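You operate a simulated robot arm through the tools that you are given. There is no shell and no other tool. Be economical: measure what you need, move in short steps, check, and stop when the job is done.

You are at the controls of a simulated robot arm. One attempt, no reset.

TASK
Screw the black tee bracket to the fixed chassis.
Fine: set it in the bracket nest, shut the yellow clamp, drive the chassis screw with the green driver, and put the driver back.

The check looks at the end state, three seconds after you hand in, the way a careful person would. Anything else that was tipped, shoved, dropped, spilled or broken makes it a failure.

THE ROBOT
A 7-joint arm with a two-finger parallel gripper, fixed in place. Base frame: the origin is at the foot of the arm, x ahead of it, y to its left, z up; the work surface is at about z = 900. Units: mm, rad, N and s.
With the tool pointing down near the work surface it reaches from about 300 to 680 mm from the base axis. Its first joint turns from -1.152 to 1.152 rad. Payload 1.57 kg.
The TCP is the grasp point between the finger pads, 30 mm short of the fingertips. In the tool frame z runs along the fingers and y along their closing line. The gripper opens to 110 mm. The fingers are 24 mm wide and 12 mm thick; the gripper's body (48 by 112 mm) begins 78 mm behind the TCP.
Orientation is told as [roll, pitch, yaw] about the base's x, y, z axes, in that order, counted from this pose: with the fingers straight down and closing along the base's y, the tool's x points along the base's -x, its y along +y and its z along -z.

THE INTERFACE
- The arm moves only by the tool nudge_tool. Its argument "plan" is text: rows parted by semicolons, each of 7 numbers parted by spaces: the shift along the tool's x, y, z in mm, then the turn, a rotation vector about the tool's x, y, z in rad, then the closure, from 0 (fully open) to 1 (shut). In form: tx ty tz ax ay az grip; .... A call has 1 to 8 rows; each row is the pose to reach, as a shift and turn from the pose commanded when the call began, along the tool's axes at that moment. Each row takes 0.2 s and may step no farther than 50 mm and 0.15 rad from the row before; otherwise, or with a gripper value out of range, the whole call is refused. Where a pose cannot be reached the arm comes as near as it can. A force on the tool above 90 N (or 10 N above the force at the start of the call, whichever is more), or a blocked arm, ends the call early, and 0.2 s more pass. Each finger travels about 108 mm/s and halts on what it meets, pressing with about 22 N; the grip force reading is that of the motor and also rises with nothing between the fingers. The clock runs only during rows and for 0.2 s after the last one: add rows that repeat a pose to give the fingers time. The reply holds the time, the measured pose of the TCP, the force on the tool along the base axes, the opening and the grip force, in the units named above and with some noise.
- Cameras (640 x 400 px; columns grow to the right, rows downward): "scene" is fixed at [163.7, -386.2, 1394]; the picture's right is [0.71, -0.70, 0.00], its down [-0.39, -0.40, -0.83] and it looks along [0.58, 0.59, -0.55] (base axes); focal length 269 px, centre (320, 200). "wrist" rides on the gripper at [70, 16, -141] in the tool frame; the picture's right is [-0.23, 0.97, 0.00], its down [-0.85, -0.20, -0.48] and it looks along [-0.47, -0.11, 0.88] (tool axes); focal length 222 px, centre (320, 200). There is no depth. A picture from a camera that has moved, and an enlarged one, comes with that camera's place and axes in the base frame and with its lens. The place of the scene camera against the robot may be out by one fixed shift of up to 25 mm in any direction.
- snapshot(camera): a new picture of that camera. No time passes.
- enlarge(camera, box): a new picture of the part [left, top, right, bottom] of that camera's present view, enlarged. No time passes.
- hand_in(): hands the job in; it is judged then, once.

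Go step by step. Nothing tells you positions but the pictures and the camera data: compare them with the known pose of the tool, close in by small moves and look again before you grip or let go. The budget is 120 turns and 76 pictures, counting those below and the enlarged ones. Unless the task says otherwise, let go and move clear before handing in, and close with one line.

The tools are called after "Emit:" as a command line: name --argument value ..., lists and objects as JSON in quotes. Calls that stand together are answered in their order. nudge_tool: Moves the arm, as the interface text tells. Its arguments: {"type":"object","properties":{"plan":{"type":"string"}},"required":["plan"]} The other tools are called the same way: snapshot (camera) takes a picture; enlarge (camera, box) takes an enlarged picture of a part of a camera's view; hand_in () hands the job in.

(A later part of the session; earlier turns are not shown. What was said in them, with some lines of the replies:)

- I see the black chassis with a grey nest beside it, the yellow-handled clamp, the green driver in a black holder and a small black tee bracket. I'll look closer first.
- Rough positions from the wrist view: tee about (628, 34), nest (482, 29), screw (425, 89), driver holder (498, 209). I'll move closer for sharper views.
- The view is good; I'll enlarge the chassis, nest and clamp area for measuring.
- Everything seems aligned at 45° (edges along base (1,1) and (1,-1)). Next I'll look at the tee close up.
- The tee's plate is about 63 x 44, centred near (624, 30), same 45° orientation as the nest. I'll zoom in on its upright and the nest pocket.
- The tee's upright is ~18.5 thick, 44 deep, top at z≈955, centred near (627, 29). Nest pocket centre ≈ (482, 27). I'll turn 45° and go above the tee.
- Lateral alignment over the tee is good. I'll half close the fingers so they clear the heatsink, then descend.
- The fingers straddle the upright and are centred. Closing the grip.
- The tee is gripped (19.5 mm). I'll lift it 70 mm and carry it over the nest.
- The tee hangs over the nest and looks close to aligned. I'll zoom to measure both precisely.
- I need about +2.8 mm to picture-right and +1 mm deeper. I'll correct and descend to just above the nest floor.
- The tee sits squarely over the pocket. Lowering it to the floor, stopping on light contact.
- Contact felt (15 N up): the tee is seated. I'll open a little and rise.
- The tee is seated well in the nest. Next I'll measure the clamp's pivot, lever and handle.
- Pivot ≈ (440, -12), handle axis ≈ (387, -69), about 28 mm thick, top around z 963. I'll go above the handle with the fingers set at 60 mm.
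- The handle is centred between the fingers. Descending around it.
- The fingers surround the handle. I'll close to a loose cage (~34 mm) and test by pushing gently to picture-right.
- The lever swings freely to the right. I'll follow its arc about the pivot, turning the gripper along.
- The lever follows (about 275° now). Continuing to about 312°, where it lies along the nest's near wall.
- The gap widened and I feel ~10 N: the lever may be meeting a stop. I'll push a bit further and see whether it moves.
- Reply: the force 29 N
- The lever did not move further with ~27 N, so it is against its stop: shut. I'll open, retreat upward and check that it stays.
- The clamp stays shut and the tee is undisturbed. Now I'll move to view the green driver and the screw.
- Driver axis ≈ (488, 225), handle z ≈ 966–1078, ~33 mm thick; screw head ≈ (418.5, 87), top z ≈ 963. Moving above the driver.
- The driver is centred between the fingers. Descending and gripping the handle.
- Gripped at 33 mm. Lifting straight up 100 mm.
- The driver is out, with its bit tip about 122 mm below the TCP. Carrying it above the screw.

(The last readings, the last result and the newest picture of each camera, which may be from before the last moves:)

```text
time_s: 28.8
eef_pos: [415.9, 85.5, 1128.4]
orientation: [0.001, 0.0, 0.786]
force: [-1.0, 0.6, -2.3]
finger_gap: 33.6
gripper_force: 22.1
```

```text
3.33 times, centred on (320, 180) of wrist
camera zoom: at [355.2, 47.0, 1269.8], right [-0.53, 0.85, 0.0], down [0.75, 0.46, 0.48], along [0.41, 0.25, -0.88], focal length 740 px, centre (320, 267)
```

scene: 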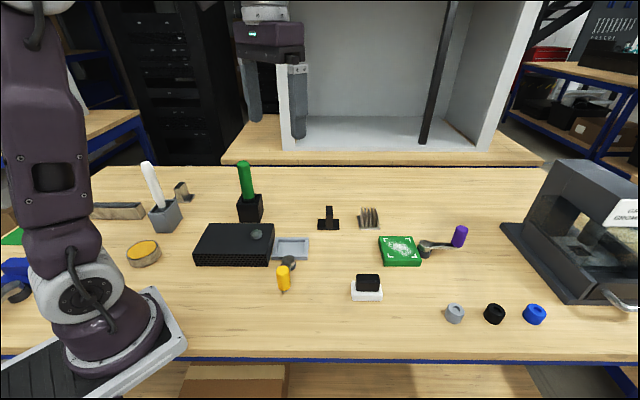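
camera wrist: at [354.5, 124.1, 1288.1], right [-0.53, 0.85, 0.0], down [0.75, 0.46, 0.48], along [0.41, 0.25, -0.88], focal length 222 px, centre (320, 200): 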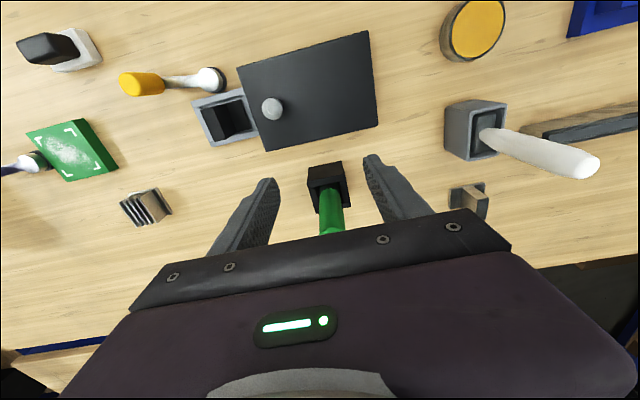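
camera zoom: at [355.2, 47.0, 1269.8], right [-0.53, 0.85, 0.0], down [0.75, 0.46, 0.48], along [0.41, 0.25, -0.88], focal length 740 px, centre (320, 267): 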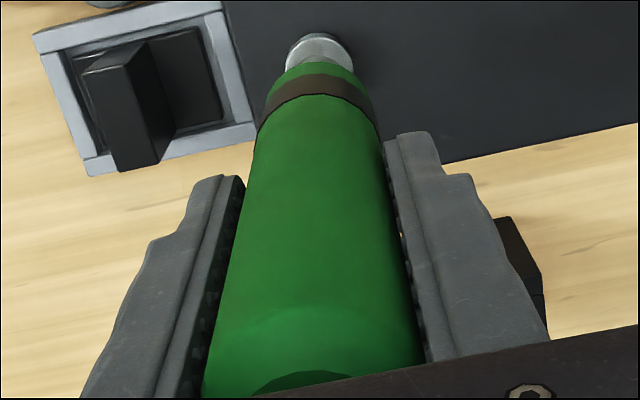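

Scene view suggests a few mm of sideways offset between bit and screw. Zooming to measure.

Emit:
enlarge --camera "scene" --box '[234, 190, 274, 245]'

```text
7.27 times, centred on (254, 218) of scene
camera zoom: at [163.7, -386.2, 1394.0], right [0.71, -0.7, 0.0], down [-0.39, -0.4, -0.83], along [0.58, 0.59, -0.55], focal length 1960 px, centre (800, 73)
```

zoom: 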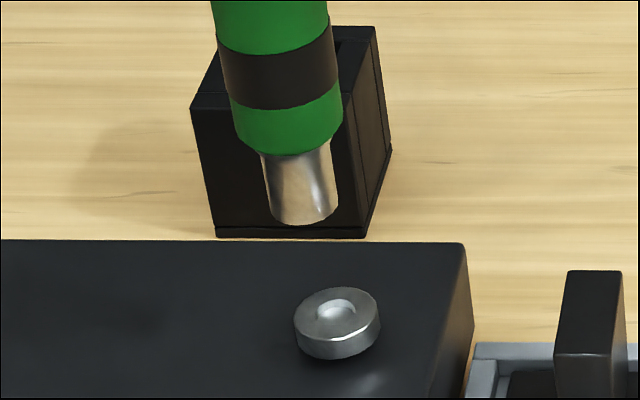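

The bit should go ~4–5 mm to picture-right. I'll correct and lower to just above the screw, then re-measure.

Emit:
nudge_tool --plan "0 -4.6 0 0 0 0 1; 0 -4.6 12 0 0 0 1; 0 -4.6 24 0 0 0 1; 0 -4.6 30 0 0 0 1; 0 -4.6 30 0 0 0 1"

Emit:
enlarge --camera "scene" --box '[234, 190, 274, 245]'

Emit:
enlarge --camera "wrist" --box '[280, 110, 360, 170]'

```text
time_s: 30.0
eef_pos: [421.2, 84.6, 1096.2]
orientation: [0.0, -0.001, 0.786]
force: [-0.5, 0.7, -2.4]
finger_gap: 33.8
gripper_force: 21.9
```

```text
7.27 times, centred on (254, 218) of scene
camera zoom: at [163.7, -386.2, 1394.0], right [0.71, -0.7, 0.0], down [-0.39, -0.4, -0.83], along [0.58, 0.59, -0.55], focal length 1960 px, centre (800, 73)
```

zoom: 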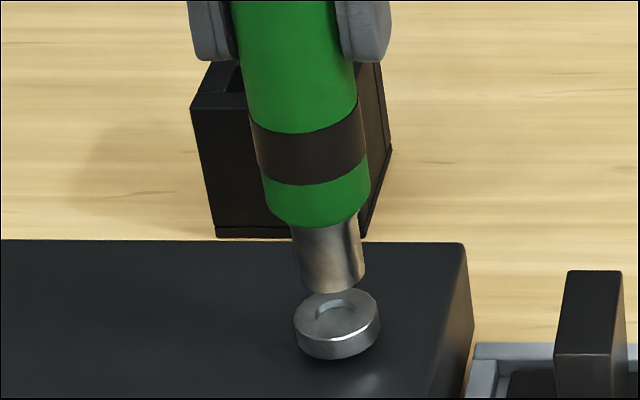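

```text
6.67 times, centred on (320, 140) of wrist
camera zoom: at [360.8, 46.5, 1238.4], right [-0.53, 0.85, 0.0], down [0.75, 0.46, 0.48], along [0.41, 0.25, -0.88], focal length 1481 px, centre (320, 600)
```

zoom: 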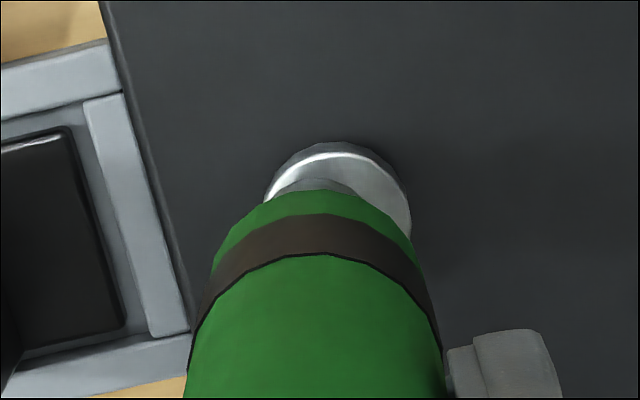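

The two cameras disagree by a few mm because the screw top is lower (~z 955) than I assumed. I'll take the consistent estimate (420.4, 87), shift slightly and lower 12 mm to re-check.

Emit:
nudge_tool --plan "-1.3 2.3 0 0 0 0 1; -1.3 2.3 6 0 0 0 1; -1.3 2.3 12 0 0 0 1; -1.3 2.3 12 0 0 0 1"

Emit:
enlarge --camera "scene" --box '[240, 205, 270, 240]'

Emit:
enlarge --camera "wrist" --box '[290, 115, 350, 165]'

```text
time_s: 31.0
eef_pos: [421.1, 85.9, 1086.0]
orientation: [0.0, -0.001, 0.784]
force: [1.0, -0.1, -2.5]
finger_gap: 33.7
gripper_force: 22.1
```

```text
11.43 times, centred on (255, 222) of scene
camera zoom: at [163.7, -386.2, 1394.0], right [0.71, -0.7, 0.0], down [-0.39, -0.4, -0.83], along [0.58, 0.59, -0.55], focal length 3079 px, centre (1063, -57)
```

zoom: 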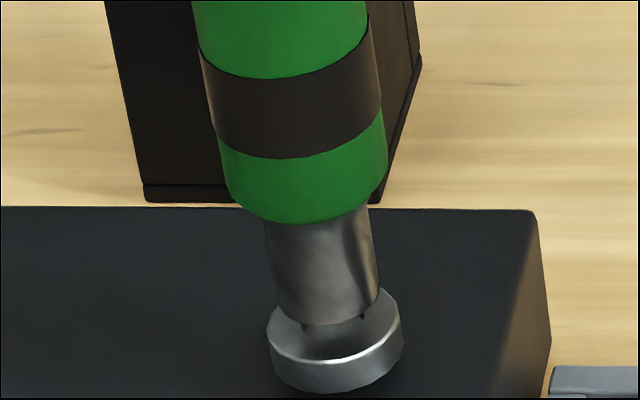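

```text
8.00 times, centred on (320, 140) of wrist
camera zoom: at [360.2, 47.8, 1228.2], right [-0.53, 0.85, 0.0], down [0.75, 0.46, 0.48], along [0.41, 0.25, -0.88], focal length 1777 px, centre (320, 680)
```

zoom: 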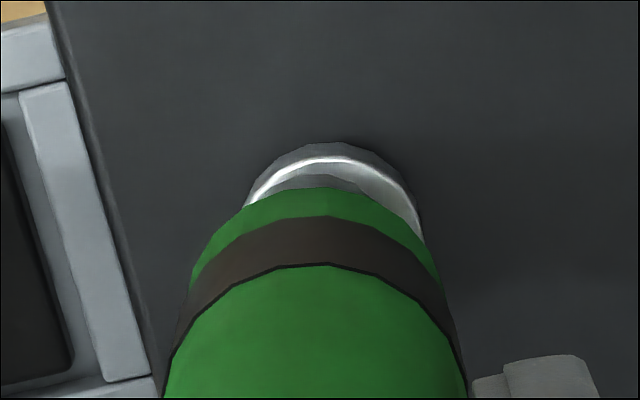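

The bit is nearly on the head (under ~1 mm compromise offset). Lowering gently until contact.

Emit:
nudge_tool --plan "0 0.6 3 0 0 0 1; 0 0.6 6 0 0 0 1; 0 0.6 8 0 0 0 1; 0 0.6 8 0 0 0 1"

Emit:
enlarge --camera "scene" --box '[240, 205, 270, 240]'

```text
time_s: 32.0
eef_pos: [419.7, 89.4, 1079.4]
orientation: [0.0, 0.0, 0.786]
force: [0.6, -0.3, -3.3]
finger_gap: 33.7
gripper_force: 21.6
```

```text
11.43 times, centred on (255, 222) of scene
camera zoom: at [163.7, -386.2, 1394.0], right [0.71, -0.7, 0.0], down [-0.39, -0.4, -0.83], along [0.58, 0.59, -0.55], focal length 3079 px, centre (1063, -57)
```

zoom: 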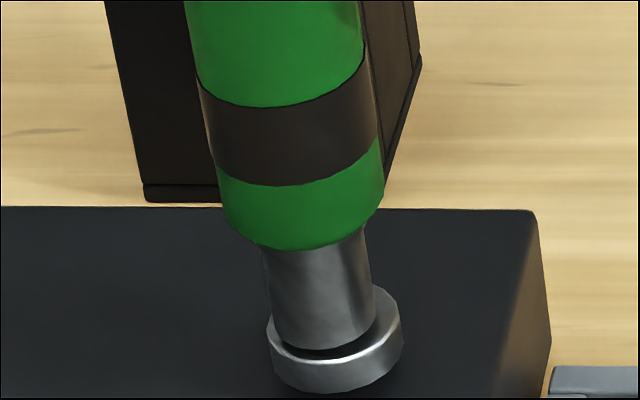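

Now very near contact: the bit is ~2 mm left of the head's centre. Correcting and lowering further.

Emit:
nudge_tool --plan "0 -1.9 0 0 0 0 1; 0 -1.9 2 0 0 0 1; 0 -1.9 4 0 0 0 1; 0 -1.9 4 0 0 0 1"

Emit:
enlarge --camera "scene" --box '[240, 205, 270, 240]'

```text
time_s: 33.0
eef_pos: [422.6, 87.0, 1075.6]
orientation: [-0.001, 0.0, 0.785]
force: [0.5, 0.0, 1.9]
finger_gap: 33.7
gripper_force: 21.8
```

```text
11.43 times, centred on (255, 222) of scene
camera zoom: at [163.7, -386.2, 1394.0], right [0.71, -0.7, 0.0], down [-0.39, -0.4, -0.83], along [0.58, 0.59, -0.55], focal length 3079 px, centre (1063, -57)
```

zoom: 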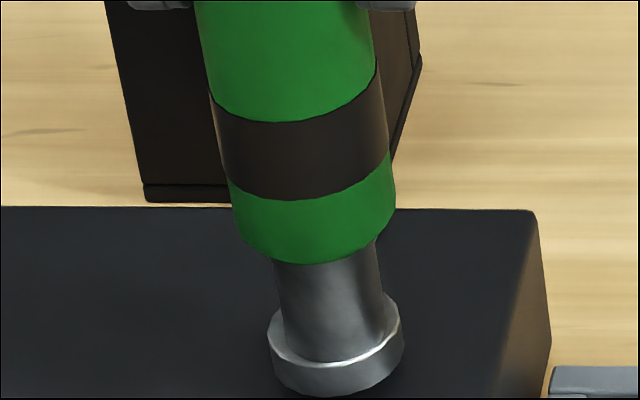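

Contact felt and the bit is centred on the head. Pressing lightly and turning clockwise to drive.

Emit:
nudge_tool --plan "-0.8 0 1.5 0 0 0 1; -0.8 0 2 0 0 0.14 1; -0.8 0 2.5 0 0 0.28 1; -0.8 0 3 0 0 0.42 1; -0.8 0 3.5 0 0 0.56 1; -0.8 0 4 0 0 0.7 1; -0.8 0 4 0 0 0.84 1"

Emit:
enlarge --camera "scene" --box '[240, 205, 270, 240]'

```text
time_s: 34.6
eef_pos: [422.3, 85.1, 1071.8]
orientation: [0.001, 0.001, -0.058]
force: [-0.2, 1.8, -0.4]
finger_gap: 33.6
gripper_force: 21.9
```

```text
11.43 times, centred on (255, 222) of scene
camera zoom: at [163.7, -386.1, 1394.0], right [0.71, -0.7, 0.0], down [-0.39, -0.4, -0.83], along [0.58, 0.59, -0.55], focal length 3079 px, centre (1063, -57)
```

zoom: 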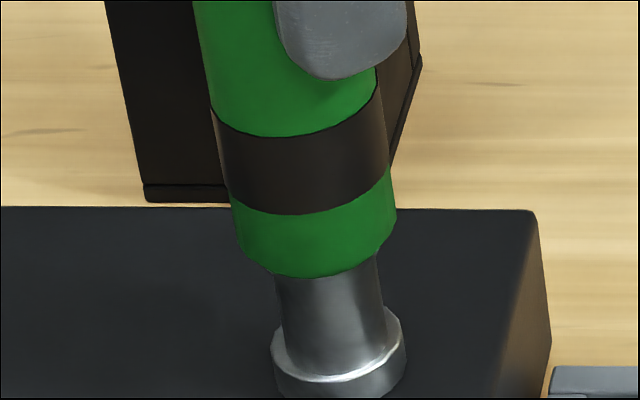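

It is working: the head has gone down with the bit. Continuing to turn and follow it down.

Emit:
nudge_tool --plan "0 0 1 0 0 0.14 1; 0 0 2 0 0 0.28 1; 0 0 3 0 0 0.42 1; 0 0 4 0 0 0.56 1; 0 0 4.5 0 0 0.7 1; 0 0 5 0 0 0.84 1; 0 0 5 0 0 0.98 1; 0 0 5 0 0 1.12 1"

Emit:
enlarge --camera "scene" --box '[240, 205, 270, 240]'

```text
time_s: 36.4
eef_pos: [422.3, 87.5, 1065.2]
orientation: [0.002, 0.002, -1.178]
force: [-3.0, 5.8, 5.1]
finger_gap: 33.0
gripper_force: 22.1
```

```text
11.43 times, centred on (255, 222) of scene
camera zoom: at [163.6, -386.0, 1394.1], right [0.71, -0.7, 0.0], down [-0.39, -0.4, -0.83], along [0.58, 0.59, -0.55], focal length 3079 px, centre (1063, -57)
```

zoom: 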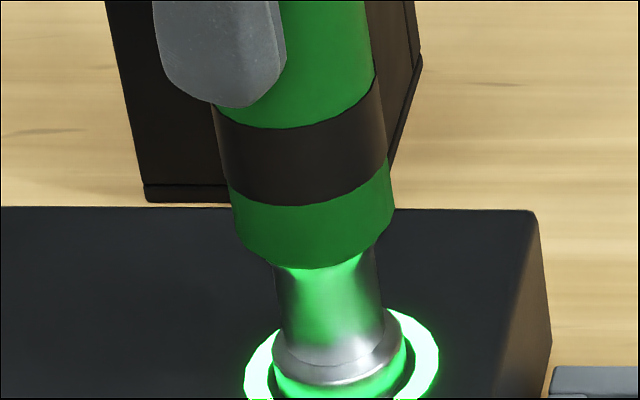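

A green ring lit up around the screw – it reads as driven. I'll lift the driver and look.

Emit:
nudge_tool --plan "0 0 -10 0 0 0 1; 0 0 -30 0 0 0 1; 0 0 -60 0 0 0 1; 0 0 -60 0 0 0 1"

Emit:
enlarge --camera "scene" --box '[215, 140, 335, 290]'

```text
time_s: 37.4
eef_pos: [422.3, 86.0, 1126.0]
orientation: [-0.001, 0.001, -1.175]
force: [0.1, 0.2, -3.3]
finger_gap: 32.8
gripper_force: 22.2
```

```text
2.67 times, centred on (275, 215) of scene
camera zoom: at [163.7, -386.2, 1394.0], right [0.71, -0.7, 0.0], down [-0.39, -0.4, -0.83], along [0.58, 0.59, -0.55], focal length 718 px, centre (440, 160)
```

zoom: 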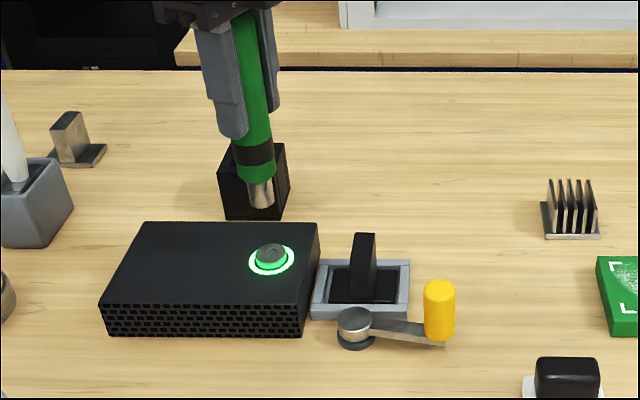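

The ring stays lit, and tee and clamp are undisturbed. Now I'll turn back to the original grasp angle and return above the holder.

Emit:
nudge_tool --plan "0 0 0 0 0 -0.14 1; 0 0 0 0 0 -0.28 1; 0 0 0 0 0 -0.42 1; 0 0 0 0 0 -0.56 1; 0 0 0 0 0 -0.7 1; 0 0 0 0 0 -0.84 1; 0 0 0 0 0 -0.98 1; 0 0 0 0 0 -1.12 1"

Emit:
nudge_tool --plan "-9.6 23.9 0 0 0 -0.14 1; -19.3 47.7 0 0 0 -0.281 1; -28.9 71.6 0 0 0 -0.421 1; -38.5 95.5 0 0 0 -0.562 1; -48.2 119.3 0 0 0 -0.702 1; -57.8 143.2 0 0 0 -0.843 1; -57.8 143.2 0 0 0 -0.843 1; -57.8 143.2 0 0 0 -0.843 1"

Emit:
enlarge --camera "scene" --box '[220, 130, 290, 230]'

Emit:
enlarge --camera "wrist" --box '[260, 110, 380, 220]'

```text
time_s: 39.2
eef_pos: [422.7, 86.4, 1126.5]
orientation: [0.001, 0.0, -0.053]
force: [-0.2, -0.1, -3.4]
finger_gap: 33.1
gripper_force: 22.2
```

```text
time_s: 41.0
eef_pos: [487.9, 227.1, 1125.4]
orientation: [0.001, -0.001, 0.789]
force: [0.1, -0.3, -2.8]
finger_gap: 33.1
gripper_force: 22.1
```

```text
4.00 times, centred on (255, 180) of scene
camera zoom: at [163.8, -386.2, 1394.0], right [0.71, -0.7, 0.0], down [-0.39, -0.4, -0.83], along [0.58, 0.59, -0.55], focal length 1078 px, centre (580, 280)
```

zoom: 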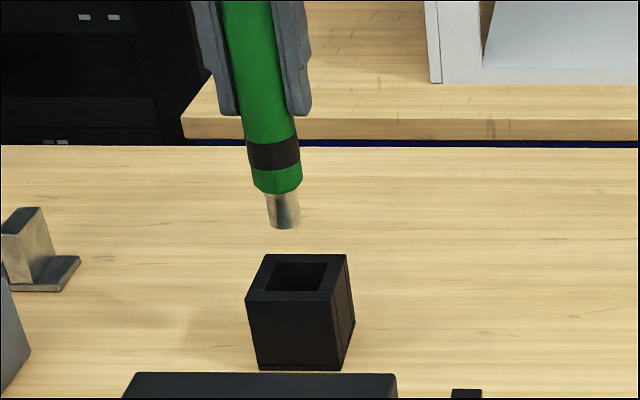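

```text
3.64 times, centred on (320, 165) of wrist
camera zoom: at [427.5, 187.7, 1267.0], right [-0.53, 0.85, 0.0], down [0.74, 0.47, 0.48], along [0.41, 0.25, -0.88], focal length 808 px, centre (320, 327)
```

zoom: 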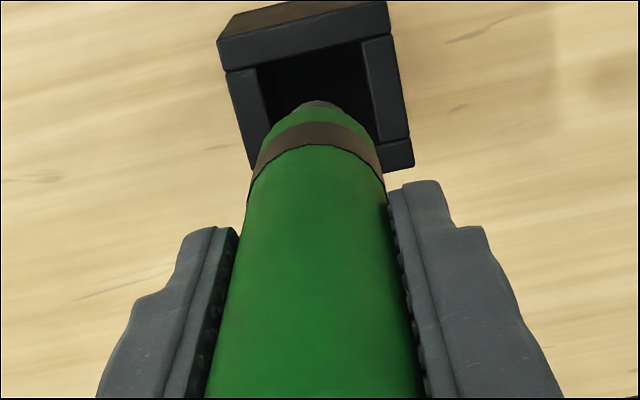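

Both views show the bit within ~1 mm of the holder's centre. Descending into the holder partway and checking.

Emit:
nudge_tool --plan "0 -0.3 20 0 0 0 1; 0 -0.3 40 0 0 0 1; 0 -0.3 52 0 0 0 1; 0 -0.3 60 0 0 0 1; 0 -0.3 60 0 0 0 1"

Emit:
enlarge --camera "scene" --box '[225, 165, 285, 230]'

Emit:
enlarge --camera "wrist" --box '[260, 110, 380, 220]'

```text
time_s: 42.2
eef_pos: [487.9, 226.9, 1065.1]
orientation: [0.0, -0.001, 0.788]
force: [-0.4, -0.2, -3.9]
finger_gap: 33.1
gripper_force: 22.3
```

```text
6.15 times, centred on (255, 198) of scene
camera zoom: at [163.7, -386.2, 1394.0], right [0.71, -0.7, 0.0], down [-0.39, -0.4, -0.83], along [0.58, 0.59, -0.55], focal length 1658 px, centre (720, 215)
```

zoom: 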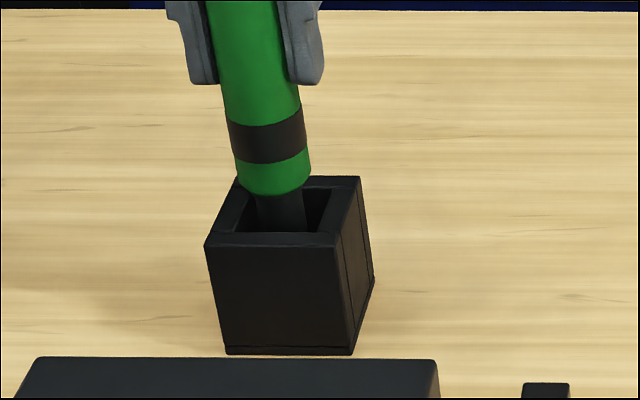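

```text
3.64 times, centred on (320, 165) of wrist
camera zoom: at [427.3, 188.5, 1206.5], right [-0.53, 0.85, 0.0], down [0.74, 0.47, 0.48], along [0.41, 0.25, -0.88], focal length 808 px, centre (320, 327)
```

zoom: 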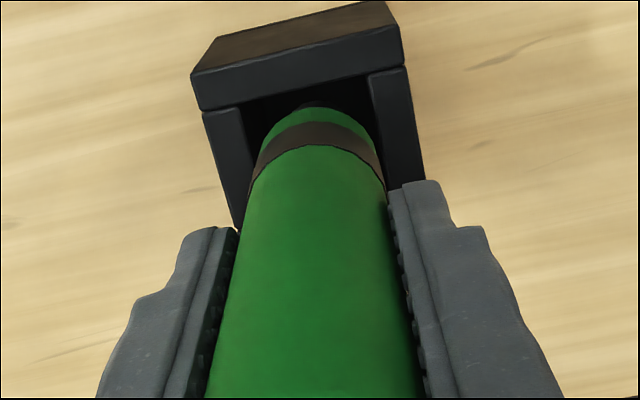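

Both views now agree the driver is ~2 mm too far left; correcting, then descending until it rests.

Emit:
nudge_tool --plan "0 -1.8 0 0 0 0 1; 0 -1.8 12 0 0 0 1; 0 -1.8 24 0 0 0 1; 0 -1.8 36 0 0 0 1; 0 -1.8 42 0 0 0 1; 0 -1.8 42 0 0 0 1"

Emit:
enlarge --camera "scene" --box '[225, 155, 285, 230]'

```text
time_s: 43.6
eef_pos: [491.2, 223.2, 1025.4]
orientation: [0.0, -0.001, 0.788]
force: [-0.2, 1.5, -3.7]
finger_gap: 32.9
gripper_force: 21.9
```

```text
5.33 times, centred on (255, 192) of scene
camera zoom: at [163.7, -386.2, 1394.0], right [0.71, -0.7, 0.0], down [-0.39, -0.4, -0.83], along [0.58, 0.59, -0.55], focal length 1437 px, centre (667, 240)
```

zoom: 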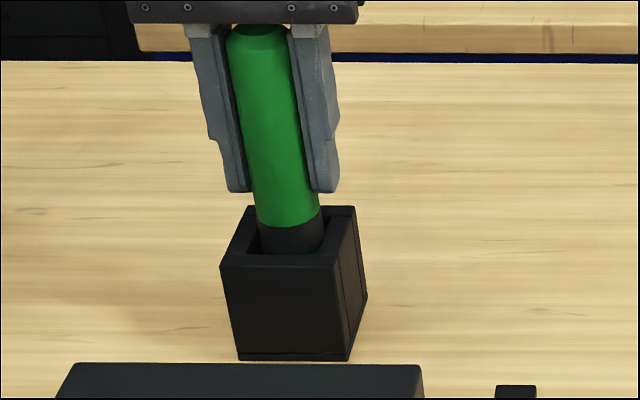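

Going in cleanly. Lowering the last few millimetres until it touches.

Emit:
nudge_tool --plan "0 0 3 0 0 0 1; 0 0 6 0 0 0 1; 0 0 6 0 0 0 1"

```text
time_s: 44.4
eef_pos: [490.2, 224.9, 1020.4]
orientation: [0.0, 0.0, 0.787]
force: [-0.7, 0.3, -2.1]
finger_gap: 33.1
gripper_force: 22.2
```

Emit:
nudge_tool --plan "0 0 2 0 0 0 1; 0 0 4 0 0 0 1; 0 0 4 0 0 0 1"

Emit:
enlarge --camera "scene" --box '[225, 155, 285, 230]'

```text
time_s: 45.2
eef_pos: [490.1, 225.8, 1016.1]
orientation: [-0.001, -0.003, 0.786]
force: [3.1, -2.6, 27.5]
finger_gap: 32.9
gripper_force: 21.8
```

```text
5.33 times, centred on (255, 192) of scene
camera zoom: at [163.3, -386.5, 1394.0], right [0.71, -0.7, 0.0], down [-0.39, -0.4, -0.83], along [0.58, 0.59, -0.55], focal length 1437 px, centre (667, 240)
```

zoom: 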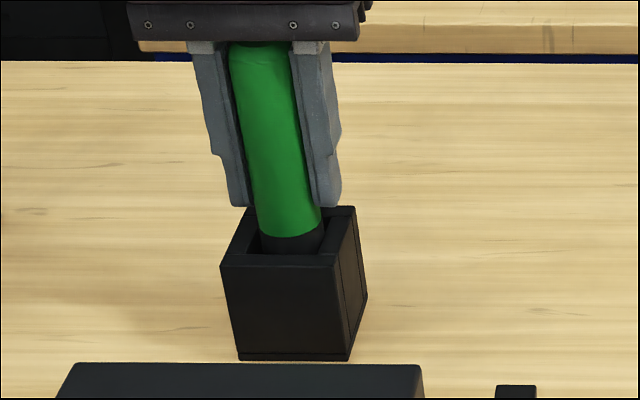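

It rests on the bottom (27 N). I'll ease off, open, and rise straight up.

Emit:
nudge_tool --plan "0 0 -1.5 0 0 0 1; 0 0 -1.5 0 0 0 0.4; 0 0 -1.5 0 0 0 0.4; 0 0 -40 0 0 0 0.4; 0 0 -85 0 0 0 0.4; 0 0 -130 0 0 0 0.4; 0 0 -170 0 0 0 0.4; 0 0 -170 0 0 0 0.4"

Emit:
snapshot --camera "scene"

Emit:
enlarge --camera "scene" --box '[200, 150, 350, 300]'

```text
time_s: 47.0
eef_pos: [489.8, 225.7, 1187.6]
orientation: [0.0, -0.001, 0.789]
force: [-0.4, -0.6, 0.4]
finger_gap: 66.3
gripper_force: 0.0
```

```text
12 pictures are left
```

scene: 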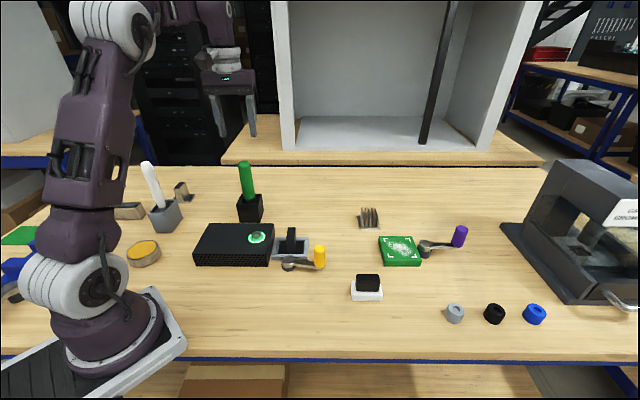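

```text
2.67 times, centred on (275, 225) of scene
camera zoom: at [163.7, -386.2, 1394.0], right [0.71, -0.7, 0.0], down [-0.39, -0.4, -0.83], along [0.58, 0.59, -0.55], focal length 718 px, centre (440, 133)
```

zoom: 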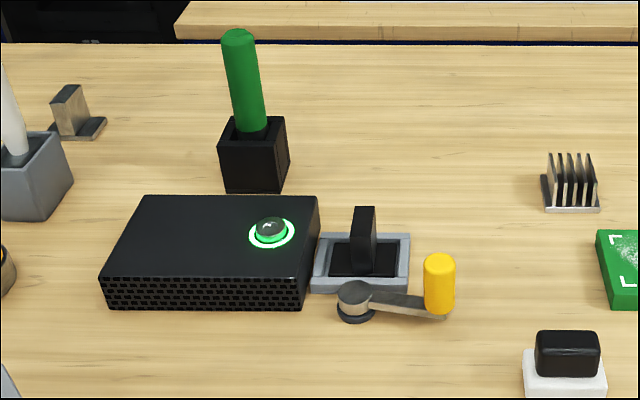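

The driver is back in its holder, the tee is in the nest, the clamp is at its stop and the ring around the screw is lit. Everything else is where it was and the arm is clear, so I'm handing in.

Emit:
hand_in

```text
The job is handed in.
```

The tee bracket is in its nest, the yellow clamp is swung to its stop, the chassis screw is driven with its ring lit green, and the green driver is back in its holder; I took the clamp's stop and the lit ring as shut and driven, with no other confirmation.
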